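You operate a simulated robot arm through the tools that you are given. There is no shell and no other tool.

Carry out the task below with a simulated robot arm. There is one attempt and no reset: what you move stays moved.

TASK
Put things in order on the top of the bench by the tall stack. At the end: the blue relay from the top of the bench by the tall stack stands where the white reflector stood; the black cup from the top of the bench by the tall stack stands where the white jar (marked "GREASE") stood; the white jar stands on top of the brown carton (marked "PLUGS"); the white reflector from the top of the bench by the tall stack stands where the black cup stood; whatever was shut is shut again. Leave all else as you found it, and nothing knocked over.

The check looks at the end state, three seconds after you hand in, the way a careful person would. Anything else that was tipped, shoved, dropped, spilled or broken makes it a failure.

THE ROBOT
A 6-joint arm with a two-finger parallel gripper, fixed in place. Base frame: the origin is at the foot of the arm, x ahead of it, y to its left, z up; the work surface is at about z = 0. Readings come in mm, degrees, newtons and seconds.
With the tool pointing down near the work surface it reaches from about 180 to 460 mm from the base axis. Its first joint turns from -70.0 to 70.0 degrees. Payload 1.9 kg.
The TCP is the grasp point between the finger pads, 23 mm short of the fingertips. In the tool frame z runs along the fingers and y along their closing line. Largest opening 94 mm; finger width 38, thickness 10; the body of the gripper, 54 by 96 mm, starts 39 mm behind the TCP.
Orientation is that of the tool frame in the base frame, as a unit quaternion [w, x, y, z]. With the fingers straight down and closing along the base's y, the tool's x points along the base's -x, its y along +y and its z along -z.

THE INTERFACE
- The arm moves only by the tool drive_tool. Its argument "targets" is a list of rows, each a list of 7 numbers: the shift along the base's x, y, z in m, then the turn, a rotation vector about the base's x, y, z in degrees, then the finger opening in m, from 0 to 0.094. In form: [[x, y, z, ax, ay, az, grip], ...]. A call has 1 to 20 rows; each row is the pose to reach, as a shift and turn from the pose commanded when the call began. A row lasts 0.2 s, in which the tool goes at most 50 mm and 8.6 degrees; a call with a longer step from one row to the next is refused whole, and so is a gripper value outside its range. A pose out of reach is approached as far as the arm can. The call stops where the force on the tool passes 40 N (or 10 N more than at its start, if that is more) or the arm is blocked; 0.2 s more then pass. The fingers move at their own pace (about 108 mm/s each) and stop on an object; they squeeze with about 38 N. The grip force told is the motor's: it shows also when the fingers shut on nothing. Time passes only in rows, and 0.2 s behind the last, so rows that repeat a pose let the fingers close. The reply holds the time, the measured pose of the TCP, the force on the tool along the base axes, the opening and the grip force, in the units named above and with some noise, with the torque about the TCP (base axes, N m) and any sound that the robot's microphone picked up, and new pictures: "views" is both (left out), scene, wrist or none.
- Cameras (640 x 400 px; columns grow to the right, rows downward): "scene" is fixed at [49, 314.3, 433.1]; the picture's right is [-0.93, -0.38, 0.00], its down [-0.18, 0.45, -0.88] and it looks along [0.33, -0.81, -0.48] (base axes); focal length 284 px, centre (320, 200). "wrist" rides on the gripper at [87, 16, -74] in the tool frame; the picture's right is [-0.18, 0.98, 0.00], its down [-0.58, -0.11, -0.81] and it looks along [-0.79, -0.15, 0.59] (tool axes); focal length 243 px, centre (320, 200). There is no depth. A picture from a camera that has moved, and an enlarged one, comes with that camera's place and axes in the base frame and with its lens. The place of the scene camera against the robot may be out by one fixed shift of up to 25 mm in any direction.
- zoom(camera, box): a new picture of the part [left, top, right, bottom] of that camera's present view, enlarged. The clock stands still meanwhile.
- finish_job(): hands the job in; it is judged then, once.

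Nothing tells you positions but the pictures and the camera data. Unless the task says otherwise, let go and move clear before handing in.

The tools are called after "Emit:" as a command line: name --pt "numbers of a row" for each row, then --argument value for the rest, lists and objects as JSON in quotes. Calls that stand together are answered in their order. drive_tool: Moves the arm, as the interface text tells. Its arguments: {"type":"object","properties":{"targets":{"type":"array","items":{"type":"array","items":{"type":"number"}}},"views":{"type":"string","enum":["both","scene","wrist","none"]}},"required":["targets"]} The other tools are called the same way: zoom (camera, box) takes an enlarged picture of a part of a camera's view; finish_job () hands the job in.

At the start:

```text
time_s: 0.0
tcp_pos: [309.2, -103.5, 309.8]
tcp_rot: [0.0, 0.001, 1.0, -0.001]
wrist_force: [-0.1, -0.1, -0.9]
wrist_torque: [-0.01, 0.02, -0.04]
opening: 94.0
gripper_force: 0.0
```

scene: 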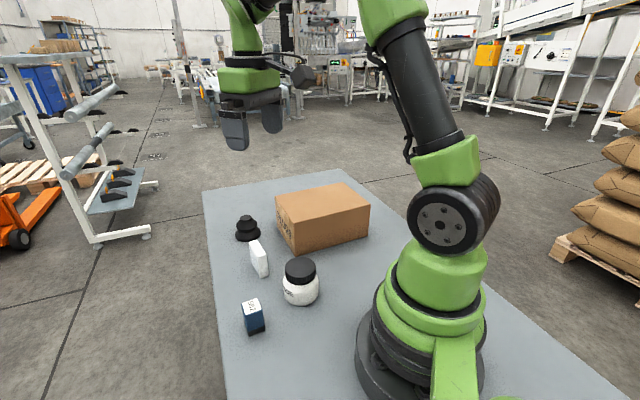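
wrist: 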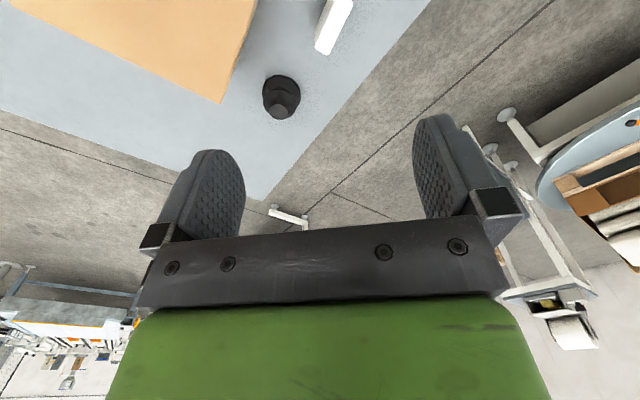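

I see a grey bench with a brown carton, a black stepped cup, a thin white reflector, a white jar with a black lid and a blue relay. I'll enlarge the scene to measure them before moving.

Emit:
zoom --camera "scene" --box '[200, 160, 400, 285]'

Emit:
zoom --camera "scene" --box '[200, 230, 360, 350]'

Emit:
zoom --camera "wrist" --box '[160, 0, 480, 200]'

```text
3.20 times, centred on (300, 222) of scene
camera zoom: at [49.0, 314.3, 433.1], right [-0.93, -0.38, 0.0], down [-0.18, 0.45, -0.88], along [0.33, -0.81, -0.48], focal length 910 px, centre (384, 128)
```

zoom: 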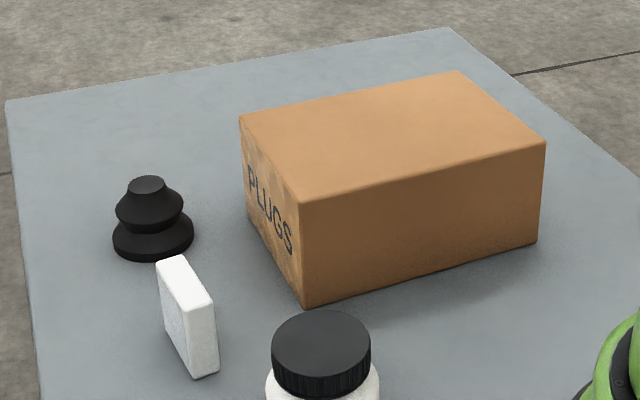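

```text
3.33 times, centred on (280, 290) of scene
camera zoom: at [49.0, 314.3, 433.1], right [-0.93, -0.38, 0.0], down [-0.18, 0.45, -0.88], along [0.33, -0.81, -0.48], focal length 948 px, centre (453, -100)
```

zoom: 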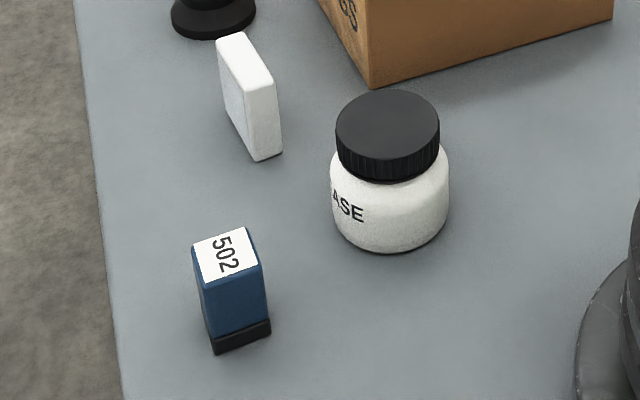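

```text
2.00 times, centred on (320, 100) of wrist
camera zoom: at [223.3, -86.6, 384.1], right [0.19, 0.98, 0.0], down [0.58, -0.11, 0.81], along [0.79, -0.15, -0.59], focal length 485 px, centre (320, 400)
```

zoom: 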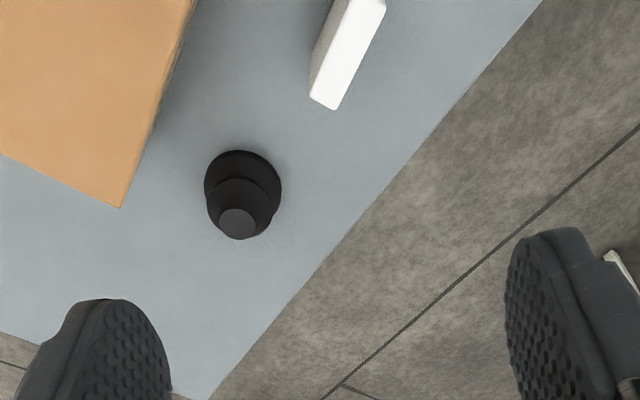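

The items are spread out in front of the arm, with the carton at the right (-y). I'll pull the hand back and tilt it so the wrist camera looks down on everything. Its position is exact, unlike the scene camera's.

Emit:
drive_tool --pt "-0.03 0.02 0.02 0 6 0 0.094" --pt "-0.06 0.04 0.04 0 12 0 0.094" --pt "-0.09 0.06 0.06 0 18 0 0.094" --pt "-0.11 0.08 0.08 0 24 0 0.094" --pt "-0.11 0.08 0.08 0 24 0 0.094" --views "both"

```text
time_s: 1.2
tcp_pos: [197.9, -20.8, 390.5]
tcp_rot: [-0.207, 0.0, 0.978, 0.0]
wrist_force: [-0.3, -0.5, 0.3]
wrist_torque: [0.0, 0.0, 0.0]
opening: 94.2
gripper_force: 0.1
camera wrist: at [150.3, -4.2, 492.5], right [0.17, 0.98, -0.08], down [0.86, -0.11, 0.5], along [0.48, -0.15, -0.86], focal length 243 px, centre (320, 200)
```

scene: 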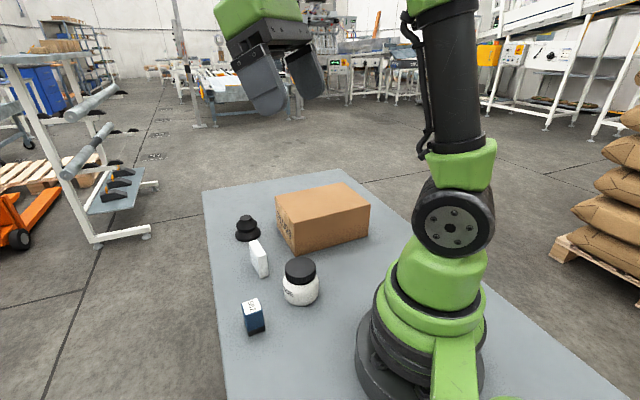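
wrist: 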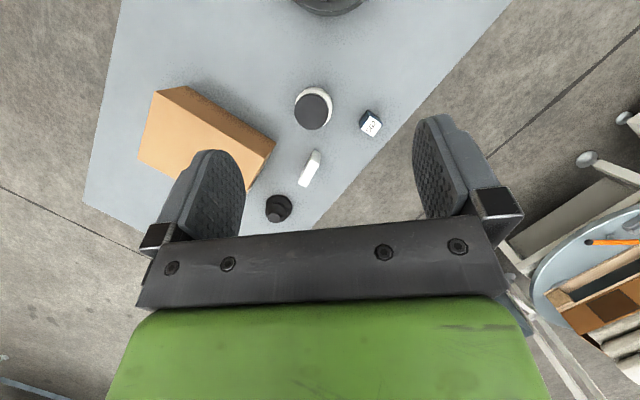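

This view shows all five objects. I'll enlarge them to measure each one.

Emit:
zoom --camera "wrist" --box '[240, 70, 400, 170]'

Emit:
zoom --camera "wrist" --box '[240, 130, 360, 230]'

Emit:
zoom --camera "wrist" --box '[120, 70, 300, 200]'

```text
4.00 times, centred on (320, 120) of wrist
camera zoom: at [150.3, -4.2, 492.5], right [0.17, 0.98, -0.08], down [0.86, -0.11, 0.5], along [0.48, -0.15, -0.86], focal length 970 px, centre (320, 520)
```

zoom: 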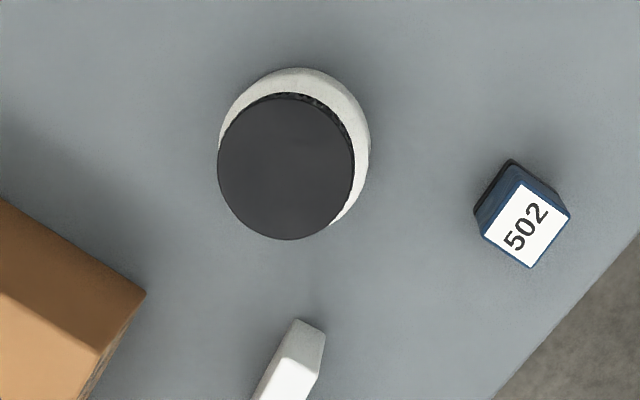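

```text
4.00 times, centred on (300, 180) of wrist
camera zoom: at [150.3, -4.2, 492.5], right [0.17, 0.98, -0.08], down [0.86, -0.11, 0.5], along [0.48, -0.15, -0.86], focal length 970 px, centre (400, 280)
```

zoom: 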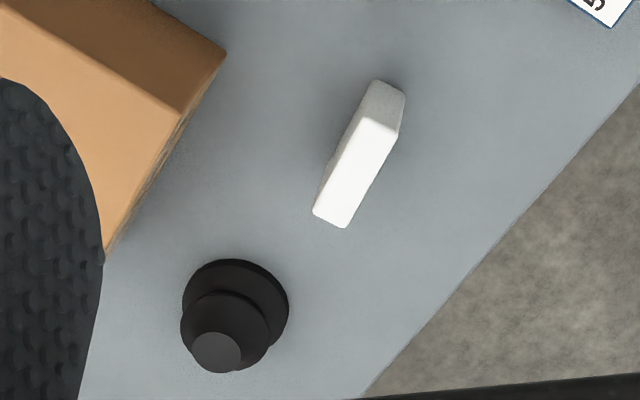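

```text
3.08 times, centred on (210, 135) of wrist
camera zoom: at [150.3, -4.2, 492.5], right [0.17, 0.98, -0.08], down [0.86, -0.11, 0.5], along [0.48, -0.15, -0.86], focal length 746 px, centre (658, 400)
```

zoom: 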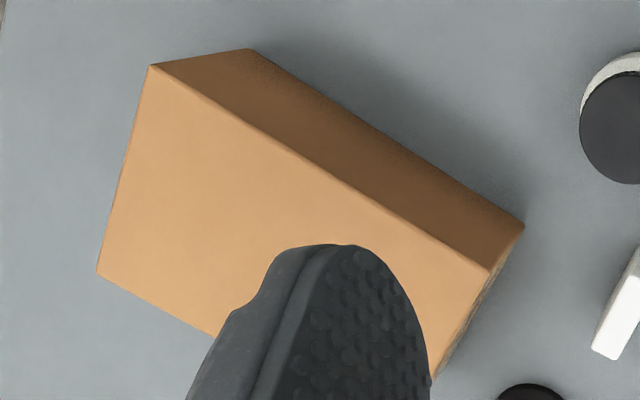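

From the wrist view I estimate these positions in mm, as (x, y) unless noted:
- **Jar:** (215, -61), about 66 mm wide and 73 mm tall
- **Reflector:** (332, -91), about 60x17x54 mm, long axis near -36°
- **Cup:** (429, -188), about 64 mm wide and 51 mm tall
- **Relay:** around (262, 0), still to be refined
- **Carton:** centred at (262, -277), top near z = 88

The jar goes first, so I'll level the tool and hover above it.

Emit:
drive_tool --pt "0.003 -0.007 -0.035 0 -4 0 0.094" --pt "0.006 -0.014 -0.075 0 -10 0 0.094" --pt "0.009 -0.021 -0.115 0 -17 0 0.094" --pt "0.012 -0.028 -0.155 0 -24 0 0.094" --pt "0.016 -0.038 -0.19 0 -24 0 0.094" --pt "0.016 -0.038 -0.19 0 -24 0 0.094" --views "both"

```text
time_s: 2.6
tcp_pos: [216.1, -59.4, 197.1]
tcp_rot: [0.0, 0.002, 1.0, -0.001]
wrist_force: [-0.4, -0.3, 0.4]
wrist_torque: [0.01, -0.03, -0.05]
opening: 93.9
gripper_force: 0.1
camera wrist: at [129.5, -42.5, 271.3], right [0.19, 0.98, 0.0], down [0.58, -0.11, 0.81], along [0.79, -0.15, -0.59], focal length 243 px, centre (320, 200)
```

scene: 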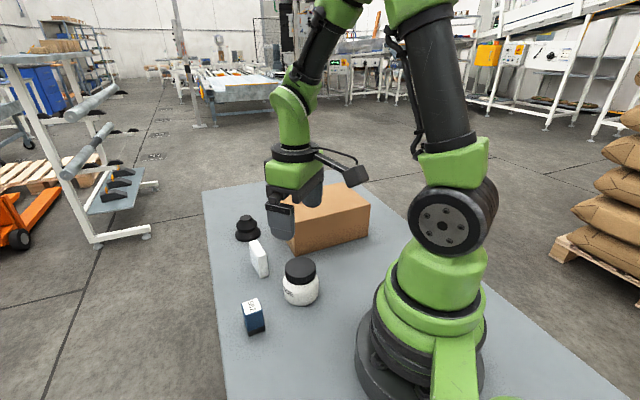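
wrist: 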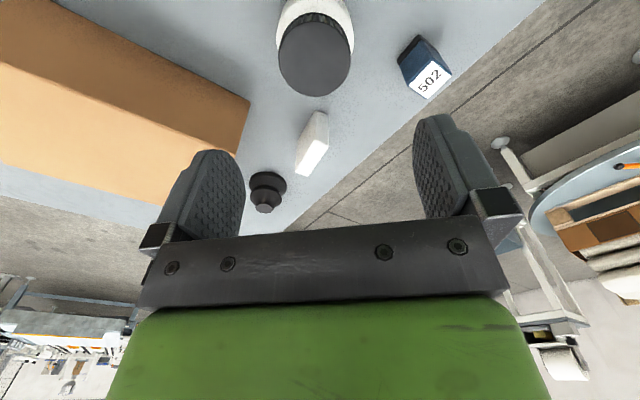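

The jar's lid is nearly under the tool. I'll enlarge the picture to refine its centre and height.

Emit:
zoom --camera "wrist" --box '[240, 0, 400, 100]'

Emit:
zoom --camera "wrist" --box '[360, 0, 480, 120]'

Emit:
zoom --camera "wrist" --box '[230, 100, 350, 230]'

Emit:
zoom --camera "scene" --box '[220, 200, 340, 340]'

```text
4.00 times, centred on (320, 50) of wrist
camera zoom: at [129.5, -42.5, 271.3], right [0.19, 0.98, 0.0], down [0.58, -0.11, 0.81], along [0.79, -0.15, -0.59], focal length 970 px, centre (320, 800)
```

zoom: 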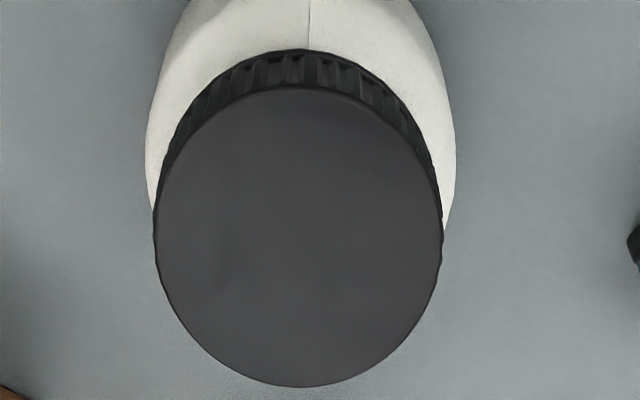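

```text
3.33 times, centred on (420, 60) of wrist
camera zoom: at [129.5, -42.5, 271.3], right [0.19, 0.98, 0.0], down [0.58, -0.11, 0.81], along [0.79, -0.15, -0.59], focal length 809 px, centre (-13, 667)
```

zoom: 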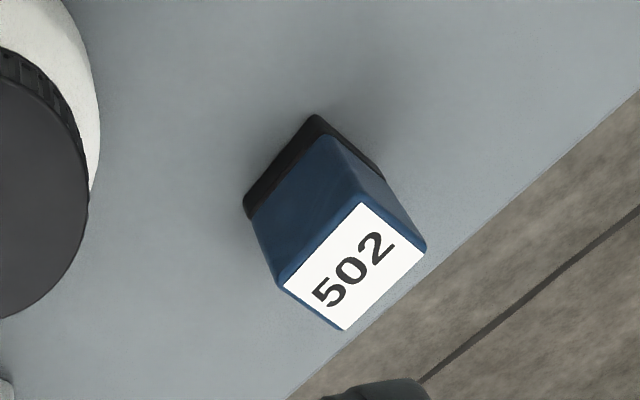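

```text
3.08 times, centred on (290, 165) of wrist
camera zoom: at [129.5, -42.5, 271.3], right [0.19, 0.98, 0.0], down [0.58, -0.11, 0.81], along [0.79, -0.15, -0.59], focal length 746 px, centre (412, 308)
```

zoom: 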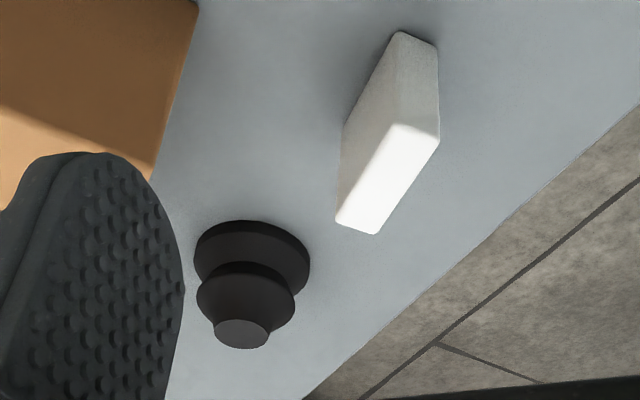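

```text
2.86 times, centred on (280, 270) of scene
camera zoom: at [49.0, 314.3, 433.1], right [-0.93, -0.38, 0.0], down [-0.18, 0.45, -0.88], along [0.33, -0.81, -0.48], focal length 812 px, centre (434, 0)
```

zoom: 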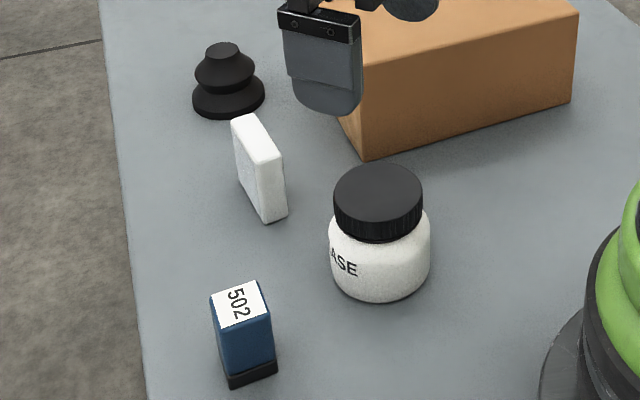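

The jar sits about 3 mm to the -y side of the tool axis, centred near (215, -62), with its lid top around z = 70–76. I'll centre on it and lower the open fingers around the body.

Emit:
drive_tool --pt "0.0 -0.0027 -0.04 0 0 0 0.094" --pt "0.0 -0.0027 -0.08 0 0 0 0.094" --pt "0.0 -0.0027 -0.11 0 0 0 0.094" --pt "0.0 -0.0027 -0.13 0 0 0 0.094" --pt "0.0 -0.0027 -0.145 0 0 0 0.094" --pt "0.0 -0.0027 -0.145 0 0 0 0.094" --views "both"

```text
time_s: 4.0
tcp_pos: [215.5, -63.4, 52.0]
tcp_rot: [0.001, 0.001, 1.0, 0.0]
wrist_force: [-0.2, -0.1, -0.5]
wrist_torque: [-0.02, -0.03, -0.02]
opening: 94.1
gripper_force: 0.0
camera wrist: at [128.1, -47.2, 126.3], right [0.19, 0.98, 0.0], down [0.58, -0.11, 0.81], along [0.79, -0.15, -0.59], focal length 243 px, centre (320, 200)
```

scene: 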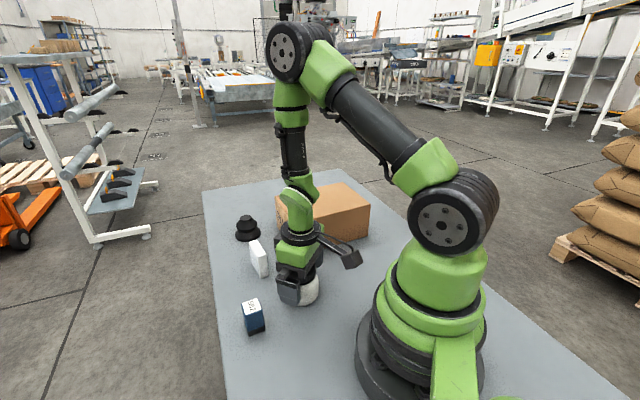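
wrist: 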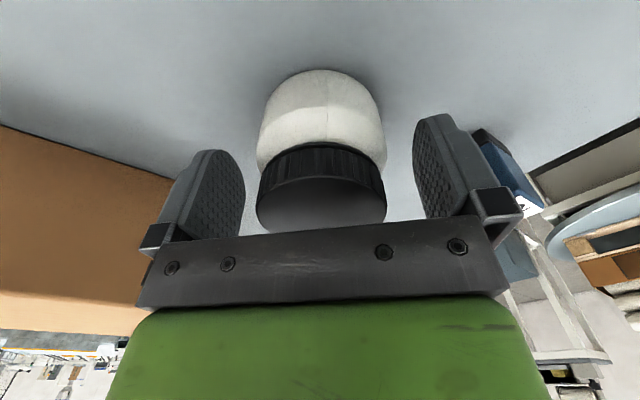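

The fingers straddle the jar evenly. I'll check the height clearance between the lid and the hand before going lower.

Emit:
zoom --camera "wrist" --box '[220, 60, 440, 260]'

Emit:
zoom --camera "scene" --box '[240, 180, 370, 320]'

```text
2.00 times, centred on (330, 160) of wrist
camera zoom: at [128.1, -47.2, 126.3], right [0.19, 0.98, 0.0], down [0.58, -0.11, 0.81], along [0.79, -0.15, -0.59], focal length 485 px, centre (300, 280)
```

zoom: 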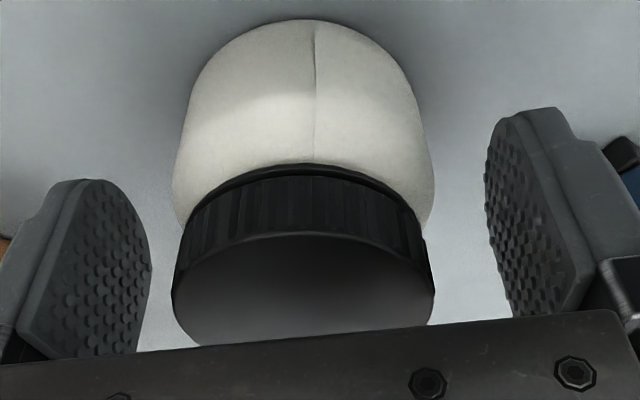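

```text
2.86 times, centred on (305, 250) of scene
camera zoom: at [49.0, 314.3, 433.1], right [-0.93, -0.38, 0.0], down [-0.18, 0.45, -0.88], along [0.33, -0.81, -0.48], focal length 812 px, centre (363, 57)
```

zoom: 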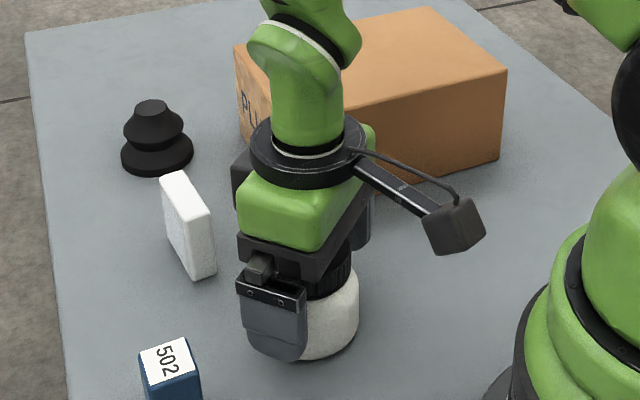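

The lid top is at about z = 72, so going down another 14 mm still leaves about 6 mm under the palm. I'll lower, then close gently on the jar body.

Emit:
drive_tool --pt "0 0 -0.007 0 0 0 0.094" --pt "0 0 -0.014 0 0 0 0.094" --pt "0 0 -0.014 0 0 0 0.094" --pt "0 0 -0.014 0 0 0 0.05" --pt "0 0 -0.014 0 0 0 0.05" --pt "0 0 -0.014 0 0 0 0.05" --pt "0 0 -0.014 0 0 0 0.05" --views "both"

```text
time_s: 5.6
tcp_pos: [215.7, -64.3, 39.8]
tcp_rot: [0.0, 0.0, 1.0, -0.001]
wrist_force: [0.5, 0.4, 0.2]
wrist_torque: [0.01, 0.02, 0.01]
opening: 67.0
gripper_force: 38.3
camera wrist: at [129.3, -47.2, 113.2], right [0.19, 0.98, 0.0], down [0.58, -0.11, 0.81], along [0.79, -0.15, -0.59], focal length 243 px, centre (320, 200)
```

scene: 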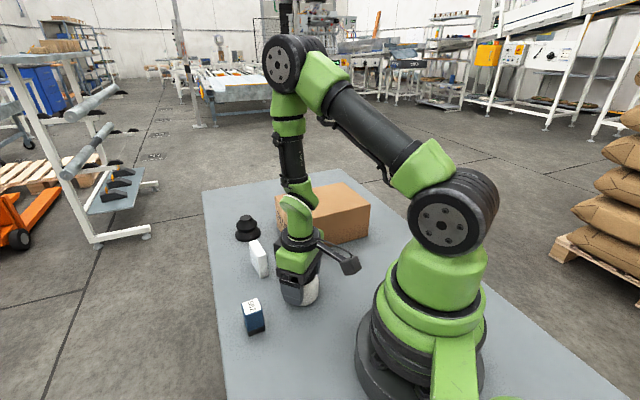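
wrist: 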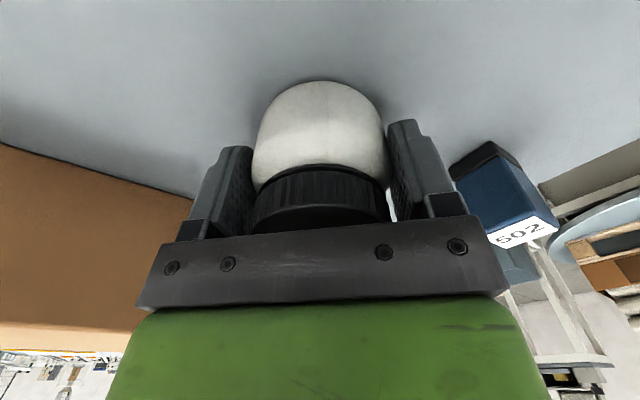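

The jar is held firmly at 67 mm opening. I'll lift it straight up and check it stays put.

Emit:
drive_tool --pt "0 0 0.01 0 0 0 0.05" --pt "0 0 0.03 0 0 0 0.05" --pt "0 0 0.06 0 0 0 0.05" --pt "0 0 0.1 0 0 0 0.05" --pt "0 0 0.14 0 0 0 0.05" --pt "0 0 0.16 0 0 0 0.05" --pt "0 0 0.16 0 0 0 0.05" --views "both"

```text
time_s: 7.2
tcp_pos: [218.0, -61.3, 200.8]
tcp_rot: [0.0, 0.001, 1.0, 0.0]
wrist_force: [-0.6, 0.5, -2.8]
wrist_torque: [0.01, 0.01, 0.03]
opening: 66.9
gripper_force: 37.9
camera wrist: at [130.0, -46.0, 275.3], right [0.18, 0.98, 0.0], down [0.58, -0.11, 0.81], along [0.79, -0.15, -0.59], focal length 243 px, centre (320, 200)
```

scene: 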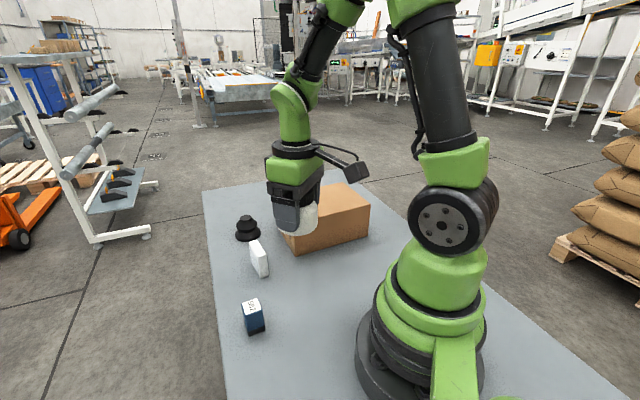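
wrist: 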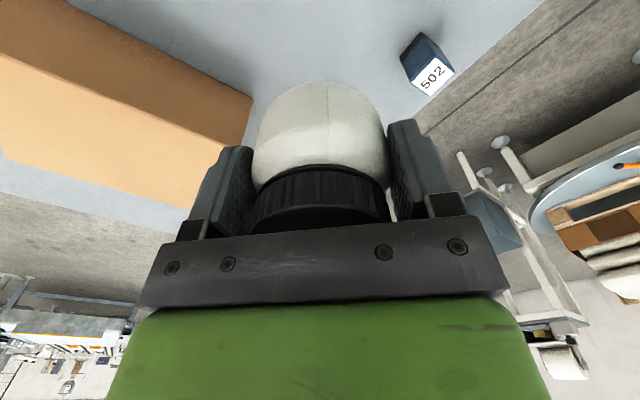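

The jar hangs straight and weighs about 0.25 kg. I'll carry it high over the carton's centre and check alignment there.

Emit:
drive_tool --pt "0.007 -0.03 0.0 0 0 -4 0.05" --pt "0.015 -0.066 0.0 0 0 -9 0.05" --pt "0.023 -0.103 0.0 0 0 -14 0.05" --pt "0.031 -0.14 0.0 0 0 -20 0.05" --pt "0.039 -0.177 0.0 0 0 -26 0.05" --pt "0.045 -0.205 0.0 0 0 -30 0.05" --pt "0.047 -0.214 0.0 0 0 -30 0.05" --pt "0.047 -0.214 0.0 0 0 -30 0.05" --views "both"

```text
time_s: 9.0
tcp_pos: [263.5, -275.9, 199.4]
tcp_rot: [0.0, 0.26, 0.966, 0.0]
wrist_force: [-0.8, -0.1, -2.8]
wrist_torque: [-0.02, 0.03, -0.05]
opening: 67.0
gripper_force: 37.4
camera wrist: at [196.5, -218.7, 273.5], right [0.65, 0.76, 0.0], down [0.45, -0.39, 0.81], along [0.61, -0.53, -0.59], focal length 243 px, centre (320, 200)
```

scene: 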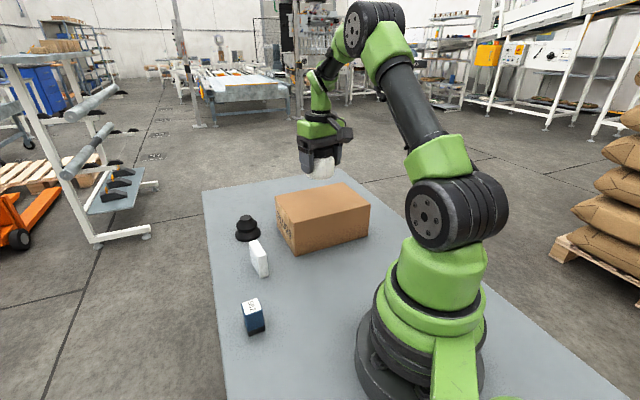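
wrist: 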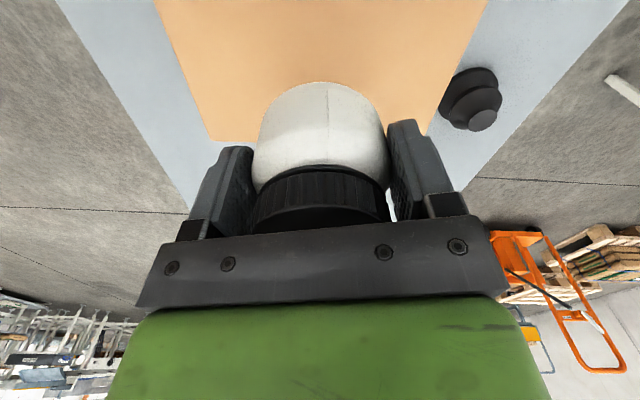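

The jar is over the carton's centre, about (262, -277), and the carton's edges look symmetric on either side. I'll lower it to just above the carton top.

Emit:
drive_tool --pt "0 0 -0.025 0 0 0 0.05" --pt "0 0 -0.045 0 0 0 0.05" --pt "0 0 -0.056 0 0 0 0.05" --pt "0 0 -0.062 0 0 0 0.05" --pt "0 0 -0.062 0 0 0 0.05" --views "both"

```text
time_s: 10.2
tcp_pos: [263.5, -276.3, 139.0]
tcp_rot: [0.0, 0.259, 0.966, -0.001]
wrist_force: [0.1, 0.4, -3.1]
wrist_torque: [0.0, -0.01, 0.02]
opening: 66.7
gripper_force: 38.5
camera wrist: at [195.7, -219.0, 212.7], right [0.65, 0.76, 0.0], down [0.45, -0.39, 0.81], along [0.61, -0.53, -0.59], focal length 243 px, centre (320, 200)
```

scene: 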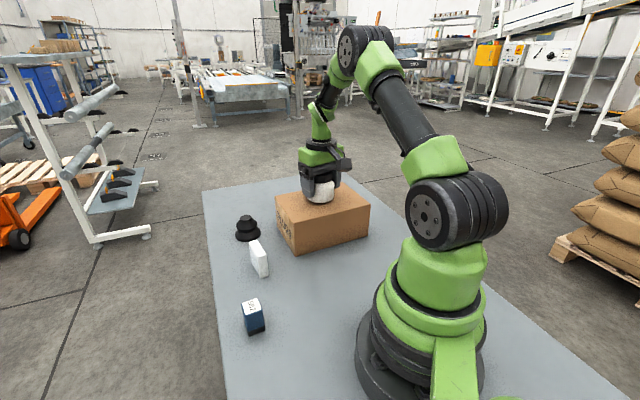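
wrist: 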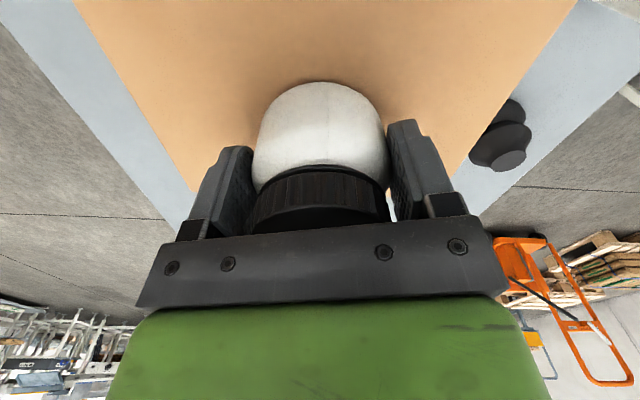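

Emit:
zoom --camera "scene" --box '[265, 130, 375, 260]'

Emit:
zoom --camera "wrist" --box '[230, 50, 410, 200]'

```text
3.08 times, centred on (320, 195) of scene
camera zoom: at [49.0, 314.3, 433.1], right [-0.93, -0.38, 0.0], down [-0.18, 0.45, -0.88], along [0.33, -0.81, -0.48], focal length 875 px, centre (320, 215)
```

zoom: 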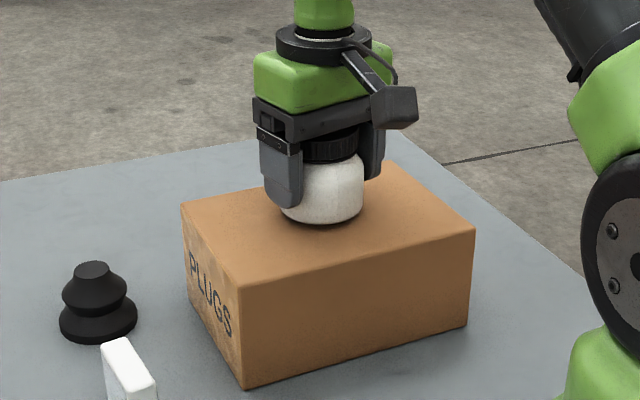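

```text
2.67 times, centred on (320, 125) of wrist
camera zoom: at [195.7, -219.0, 212.7], right [0.65, 0.76, 0.0], down [0.45, -0.39, 0.81], along [0.61, -0.53, -0.59], focal length 647 px, centre (320, 400)
```

zoom: 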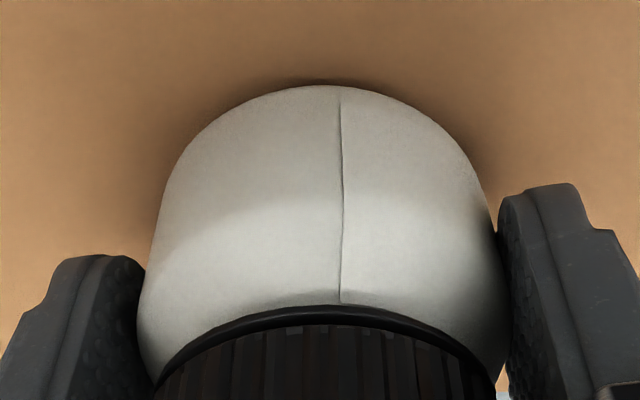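

The jar bottom is a few mm above the carton. I'll feel downward in small steps.

Emit:
drive_tool --pt "0 0 -0.001 0 0 0 0.05" --pt "0 0 -0.002 0 0 0 0.05" --pt "0 0 -0.003 0 0 0 0.05" --pt "0 0 -0.004 0 0 0 0.05" --views "none"

Emit:
drive_tool --pt "0 0 -0.001 0 0 0 0.05" --pt "0 0 -0.002 0 0 0 0.05" --views "none"

```text
time_s: 11.2
tcp_pos: [262.8, -278.1, 134.9]
tcp_rot: [0.001, 0.261, 0.965, 0.0]
wrist_force: [-0.2, -0.6, -2.9]
wrist_torque: [0.02, -0.03, 0.0]
opening: 66.7
gripper_force: 38.0
```

```text
time_s: 11.8
tcp_pos: [263.0, -278.4, 134.3]
tcp_rot: [0.001, 0.26, 0.965, 0.0]
wrist_force: [-6.4, 4.0, 20.0]
wrist_torque: [0.3, 0.41, 0.01]
opening: 66.7
gripper_force: 38.3
```

Contact at around z = 133, so the carton top is near z = 93. I'll ease back 1 mm to take the load off, then check.

Emit:
drive_tool --pt "0 0 0.0008 0 0 0 0.05" --pt "0 0 0.0008 0 0 0 0.05" --views "none"

```text
time_s: 12.4
tcp_pos: [262.6, -277.5, 134.3]
tcp_rot: [0.002, 0.259, 0.966, 0.0]
wrist_force: [4.4, -2.6, 11.1]
wrist_torque: [0.22, -0.07, -0.1]
opening: 66.9
gripper_force: 37.9
```

Still slightly pressed, so I'll raise it a touch more and open the fingers slowly.

Emit:
drive_tool --pt "0 0 0.0005 0 0 0 0.05" --pt "0 0 0.0005 0 0 0 0.066" --pt "0 0 0.0005 0 0 0 0.07" --pt "0 0 0.0005 0 0 0 0.078" --pt "0 0 0.0005 0 0 0 0.09" --pt "0 0 0.0005 0 0 0 0.09" --views "both"

```text
time_s: 13.8
tcp_pos: [263.1, -277.0, 135.0]
tcp_rot: [0.001, 0.26, 0.966, 0.0]
wrist_force: [-0.7, -0.4, 0.2]
wrist_torque: [0.01, 0.02, 0.02]
opening: 89.9
gripper_force: 0.0
camera wrist: at [195.8, -220.1, 208.6], right [0.65, 0.76, 0.0], down [0.45, -0.39, 0.81], along [0.61, -0.53, -0.59], focal length 243 px, centre (320, 200)
```

scene: 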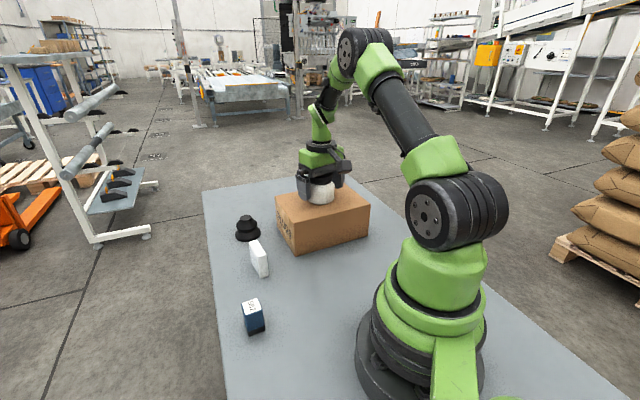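
wrist: 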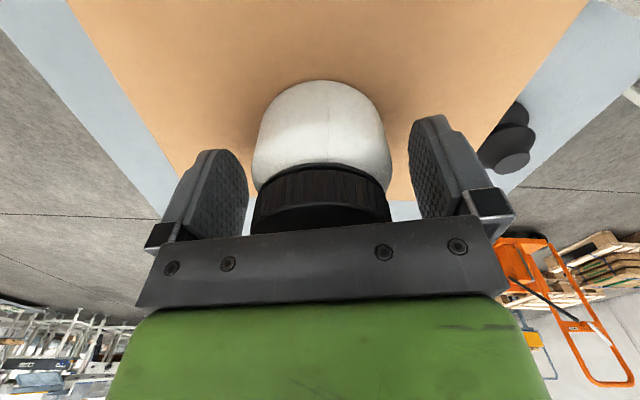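

The jar is standing free on the carton. I'll raise the hand straight up clear of it.

Emit:
drive_tool --pt "0 0 0.01 0 0 0 0.09" --pt "0 0 0.035 0 0 0 0.09" --pt "0 0 0.07 0 0 0 0.09" --pt "0 0 0.1 0 0 0 0.09" --pt "0 0 0.1 0 0 0 0.09" --views "both"

```text
time_s: 15.0
tcp_pos: [264.0, -278.5, 233.1]
tcp_rot: [-0.001, 0.259, 0.966, 0.0]
wrist_force: [0.6, 0.5, 0.8]
wrist_torque: [0.04, -0.02, -0.03]
opening: 90.2
gripper_force: 0.1
camera wrist: at [196.6, -221.4, 306.2], right [0.65, 0.76, 0.0], down [0.45, -0.39, 0.81], along [0.61, -0.53, -0.59], focal length 243 px, centre (320, 200)
```

scene: 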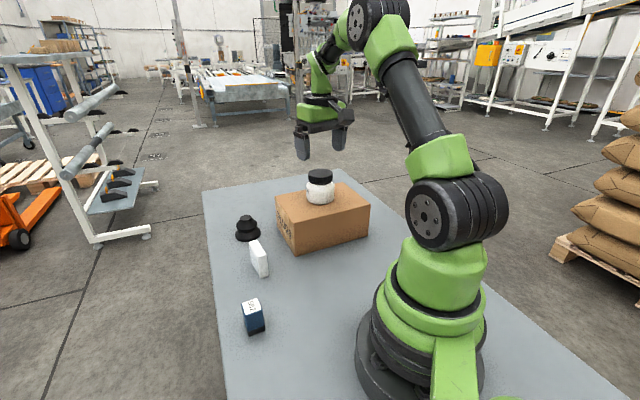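
wrist: 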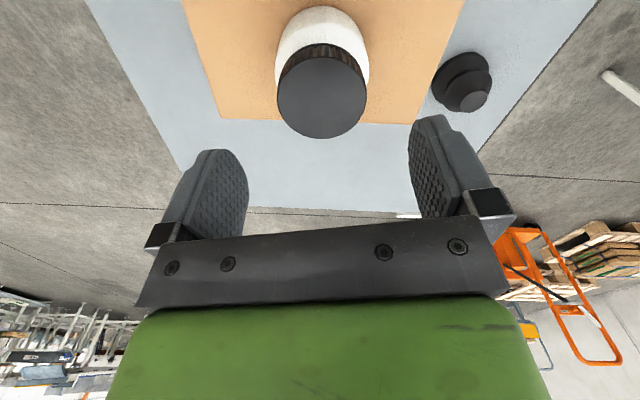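

The jar stands upright near the carton's centre. Next is the cup, so I'll refine its position from here.

Emit:
zoom --camera "wrist" --box '[400, 30, 520, 130]'

Emit:
zoom --camera "scene" --box '[220, 200, 300, 280]'

```text
4.00 times, centred on (460, 80) of wrist
camera zoom: at [196.6, -221.4, 306.2], right [0.65, 0.76, 0.0], down [0.45, -0.39, 0.81], along [0.61, -0.53, -0.59], focal length 970 px, centre (-240, 680)
```

zoom: 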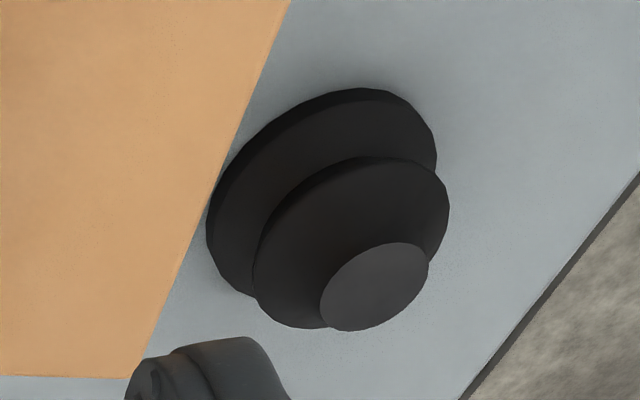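

```text
5.00 times, centred on (260, 240) of scene
camera zoom: at [49.0, 314.3, 433.1], right [-0.93, -0.38, 0.0], down [-0.18, 0.45, -0.88], along [0.33, -0.81, -0.48], focal length 1421 px, centre (620, 0)
```

zoom: 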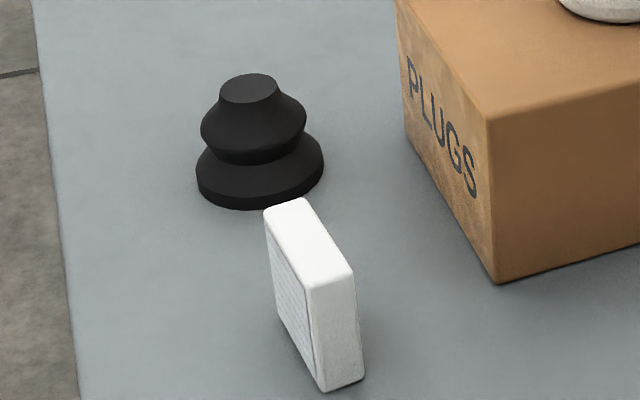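

The cup centre is near (428, -188), about 468 mm from the base, which is at the edge of reach. I'll hover above it with the tool straight down and see whether the arm gets there.

Emit:
drive_tool --pt "0.04 0.021 0 0 0 1 0.09" --pt "0.08 0.043 0 0 0 2 0.09" --pt "0.12 0.064 -0.01 0 0 4 0.09" --pt "0.15 0.08 -0.04 0 0 6 0.09" --pt "0.1656 0.0885 -0.08 0 0 6 0.09" --pt "0.1656 0.0885 -0.12 0 0 6 0.09" --pt "0.1656 0.0885 -0.12 0 0 6 0.09" --views "both"

```text
time_s: 16.6
tcp_pos: [424.4, -185.7, 114.1]
tcp_rot: [0.0, 0.208, 0.978, 0.0]
wrist_force: [-0.4, 0.3, 0.5]
wrist_torque: [-0.03, 0.0, -0.02]
opening: 89.9
gripper_force: 0.1
out of reach, approached as far as the arm can: row 4, 5, 6, 7
camera wrist: at [351.3, -135.6, 187.7], right [0.57, 0.82, 0.0], down [0.49, -0.34, 0.81], along [0.66, -0.46, -0.59], focal length 243 px, centre (320, 200)
```

scene: 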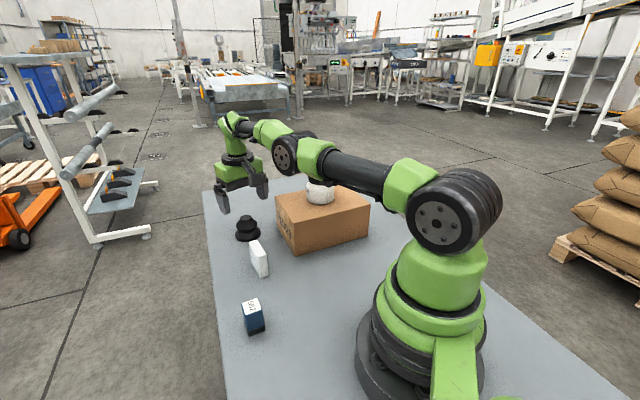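
wrist: 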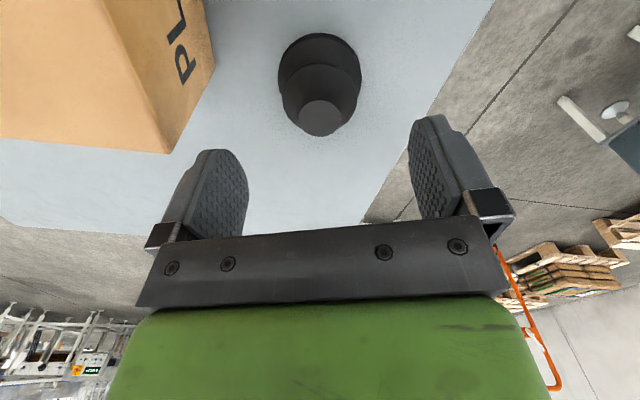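

The arm stops only about 6 mm short radially, and the cup is laterally centred between the fingers. That's fine, since the pads are 38 mm wide. I'll use a slightly shorter reach and descend partway to check.

Emit:
drive_tool --pt "-0.004 0.0018 -0.015 0 0 0 0.09" --pt "-0.004 0.0018 -0.03 0 0 0 0.09" --pt "-0.004 0.0018 -0.045 0 0 0 0.09" --pt "-0.004 0.0018 -0.055 0 0 0 0.09" --pt "-0.004 0.0018 -0.055 0 0 0 0.09" --views "both"

```text
time_s: 17.8
tcp_pos: [420.6, -183.7, 58.8]
tcp_rot: [0.001, 0.208, 0.978, 0.0]
wrist_force: [1.0, -0.5, 0.5]
wrist_torque: [-0.01, 0.01, -0.01]
opening: 90.0
gripper_force: 0.0
camera wrist: at [347.5, -134.1, 133.0], right [0.57, 0.82, 0.0], down [0.49, -0.34, 0.81], along [0.66, -0.46, -0.59], focal length 243 px, centre (320, 200)
```

scene: 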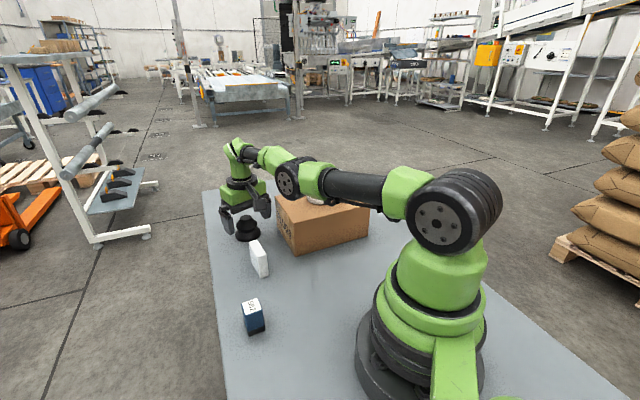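
wrist: 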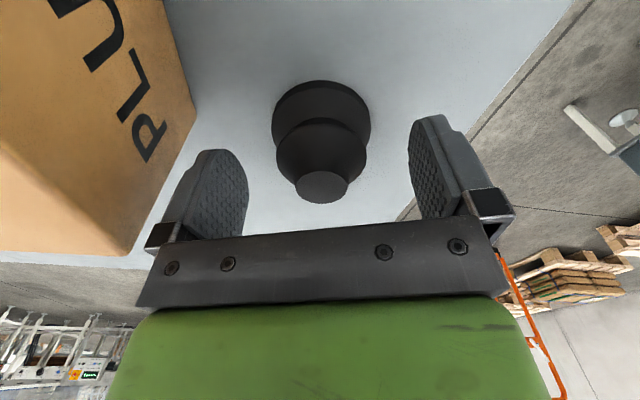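

The cup is about 11 mm outboard of the tool axis and roughly 1.5 mm to the carton side. I'll shift outward and sideways to centre it, then lower so the pads meet the middle disc.

Emit:
drive_tool --pt "0.0035 -0.0032 0 0 0 0 0.09" --pt "0.0035 -0.0032 -0.01 0 0 0 0.09" --pt "0.0035 -0.0032 -0.02 0 0 0 0.09" --pt "0.0035 -0.0032 -0.02 0 0 0 0.09" --views "both"

```text
time_s: 18.8
tcp_pos: [418.6, -183.6, 40.3]
tcp_rot: [0.0, 0.209, 0.978, -0.001]
wrist_force: [-0.6, -0.1, -0.5]
wrist_torque: [0.02, 0.01, 0.0]
opening: 90.0
gripper_force: 0.0
out of reach, approached as far as the arm can: row 1, 2, 3, 4
camera wrist: at [345.7, -133.9, 113.8], right [0.57, 0.82, 0.0], down [0.49, -0.34, 0.81], along [0.66, -0.46, -0.59], focal length 243 px, centre (320, 200)
```

scene: 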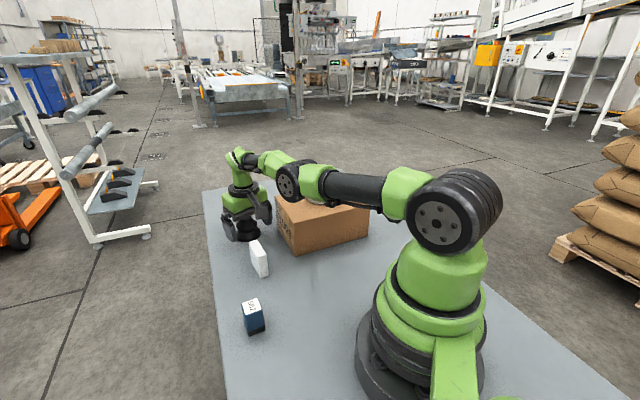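
wrist: 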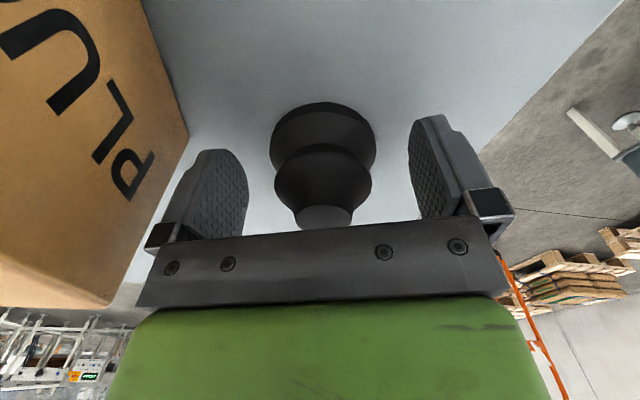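

Lower down the reach shrinks, leaving the cup 12 mm outboard. A 7° outward tilt will bring the pads onto its centre, so I'll tilt and shift while the fingers are still open.

Emit:
drive_tool --pt "0.003 -0.0015 0 -1.4 -3.2 0 0.09" --pt "0.007 -0.0035 0 -2.82 -6.4 0 0.09" --pt "0.0107 -0.0055 -0.001 -2.82 -6.4 0 0.09" --pt "0.0107 -0.0055 -0.001 -2.82 -6.4 0 0.09" --views "both"

```text
time_s: 19.8
tcp_pos: [435.8, -192.8, 39.3]
tcp_rot: [0.059, 0.206, 0.977, -0.013]
wrist_force: [0.2, -1.1, -0.3]
wrist_torque: [-0.01, 0.05, 0.0]
opening: 89.8
gripper_force: 0.0
out of reach, approached as far as the arm can: row 1, 2, 3
camera wrist: at [355.9, -139.1, 101.7], right [0.56, 0.83, 0.02], down [0.4, -0.29, 0.87], along [0.72, -0.48, -0.49], focal length 243 px, centre (320, 200)
```

scene: 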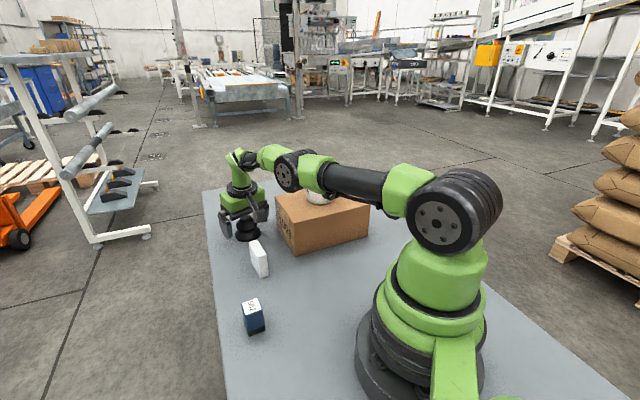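
wrist: 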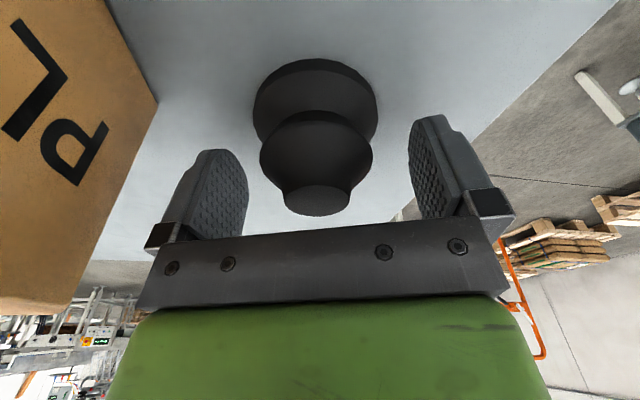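

The tilt worked, but the tool is now about 7 mm past the cup's centre. I'll pull back 7 mm and re-measure before closing.

Emit:
drive_tool --pt "-0.0032 0.0014 0 0 0 0 0.09" --pt "-0.0064 0.0028 0 0 0 0 0.09" --pt "-0.0064 0.0028 0 0 0 0 0.09" --views "both"

```text
time_s: 20.6
tcp_pos: [422.3, -186.5, 40.2]
tcp_rot: [0.061, 0.208, 0.976, -0.012]
wrist_force: [0.3, -0.3, 0.5]
wrist_torque: [0.01, -0.01, 0.0]
opening: 89.9
gripper_force: 0.2
camera wrist: at [342.1, -132.4, 103.1], right [0.57, 0.82, 0.02], down [0.39, -0.3, 0.87], along [0.72, -0.49, -0.49], focal length 243 px, centre (320, 200)
```

scene: 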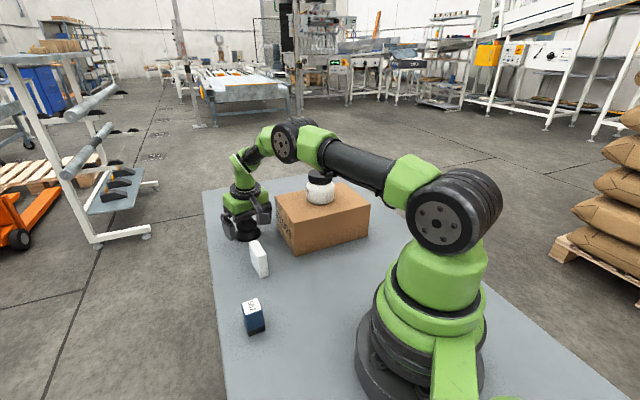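
wrist: 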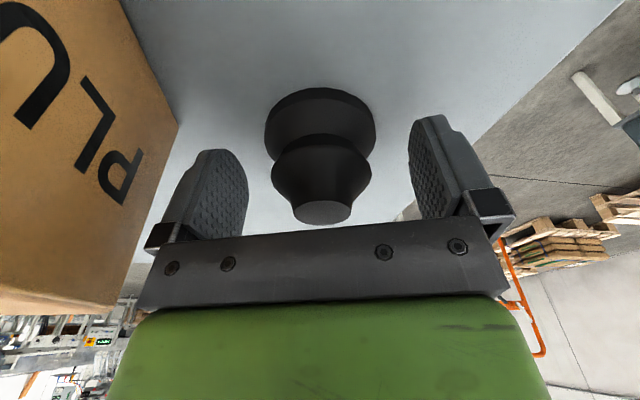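

The previous reading was a transient near full stretch. The commanded position is now about 7 mm short of the cup, so I'll move back out and let it settle.

Emit:
drive_tool --pt "0.003 -0.0016 0 0 0 0 0.09" --pt "0.0061 -0.0034 0 0 0 0 0.09" --pt "0.0061 -0.0034 0 0 0 0 0.09" --pt "0.0061 -0.0034 0 0 0 0 0.09" --pt "0.0061 -0.0034 0 0 0 0 0.09" --views "both"

```text
time_s: 21.8
tcp_pos: [430.3, -190.5, 40.6]
tcp_rot: [0.06, 0.208, 0.976, -0.012]
wrist_force: [-0.3, 0.2, -0.1]
wrist_torque: [0.0, -0.02, 0.0]
opening: 89.9
gripper_force: 0.1
camera wrist: at [348.4, -136.5, 103.5], right [0.57, 0.82, 0.02], down [0.39, -0.3, 0.87], along [0.72, -0.49, -0.49], focal length 243 px, centre (320, 200)
```

scene: 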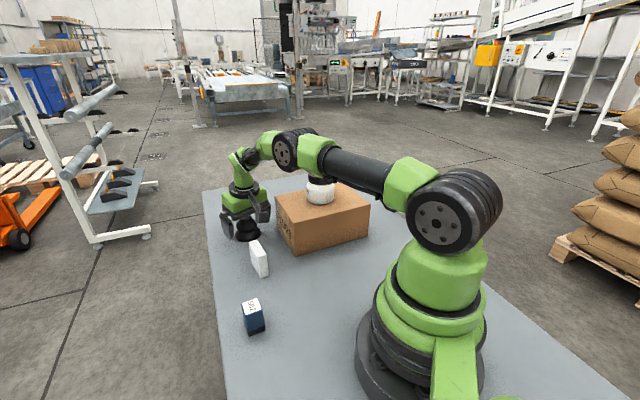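
wrist: 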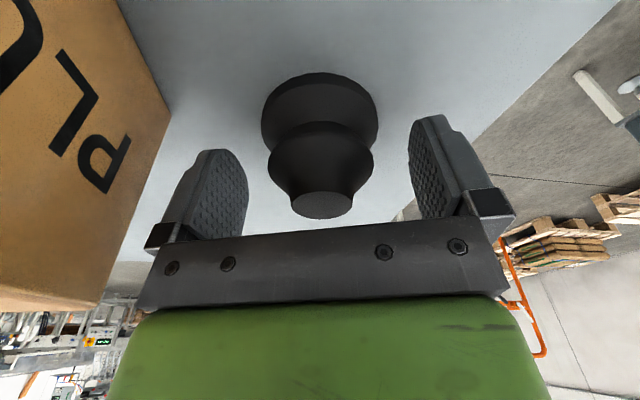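

The cup is centred on the pads now. I'll close on it.

Emit:
drive_tool --pt "0 0 0 0 0 0 0.07" --pt "0 0 0 0 0 0 0.06" --pt "0 0 0 0 0 0 0.04" --pt "0 0 0 0 0 0 0.04" --pt "0 0 0 0 0 0 0.04" --views "both"

```text
time_s: 23.0
tcp_pos: [429.0, -190.0, 40.5]
tcp_rot: [0.06, 0.209, 0.976, -0.013]
wrist_force: [-0.8, -0.3, -1.1]
wrist_torque: [-0.02, -0.03, -0.01]
opening: 56.3
gripper_force: 37.2
camera wrist: at [348.4, -136.5, 103.5], right [0.57, 0.82, 0.02], down [0.39, -0.3, 0.87], along [0.72, -0.49, -0.49], focal length 243 px, centre (320, 200)
```

scene: 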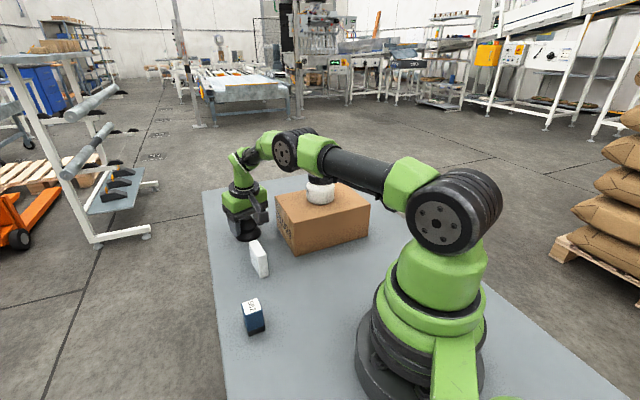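
wrist: 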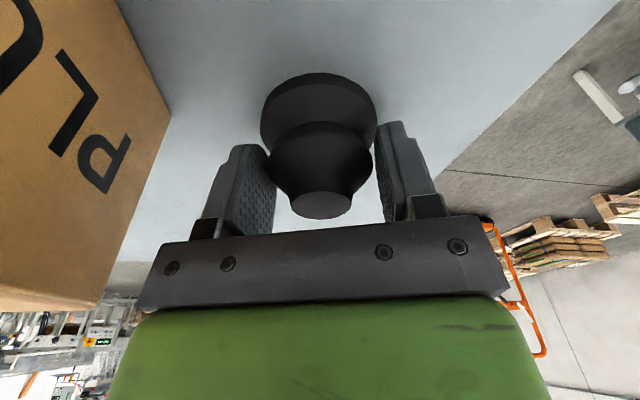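

Emit:
zoom --camera "wrist" --box '[220, 60, 420, 240]'

Emit:
zoom --camera "scene" --box '[200, 140, 300, 260]'

```text
2.22 times, centred on (320, 150) of wrist
camera zoom: at [348.4, -136.5, 103.5], right [0.57, 0.82, 0.02], down [0.39, -0.3, 0.87], along [0.72, -0.49, -0.49], focal length 539 px, centre (320, 311)
```

zoom: 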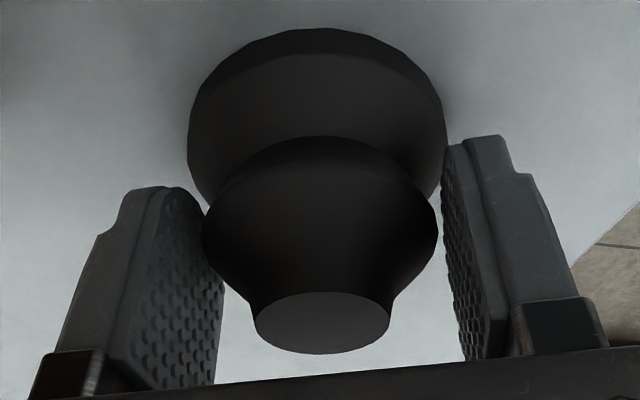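

```text
3.33 times, centred on (250, 200) of scene
camera zoom: at [49.0, 314.3, 433.1], right [-0.93, -0.38, 0.0], down [-0.18, 0.45, -0.88], along [0.33, -0.81, -0.48], focal length 948 px, centre (553, 200)
```

zoom: 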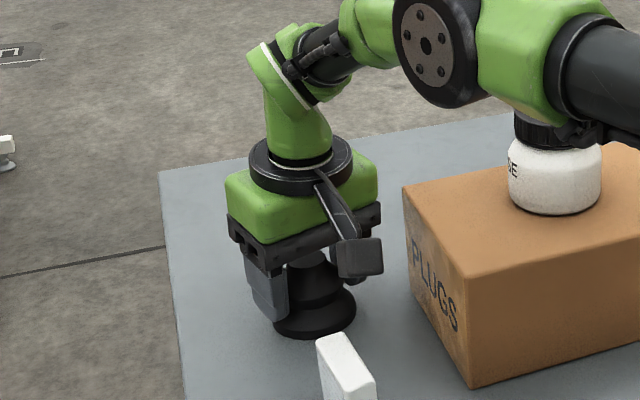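

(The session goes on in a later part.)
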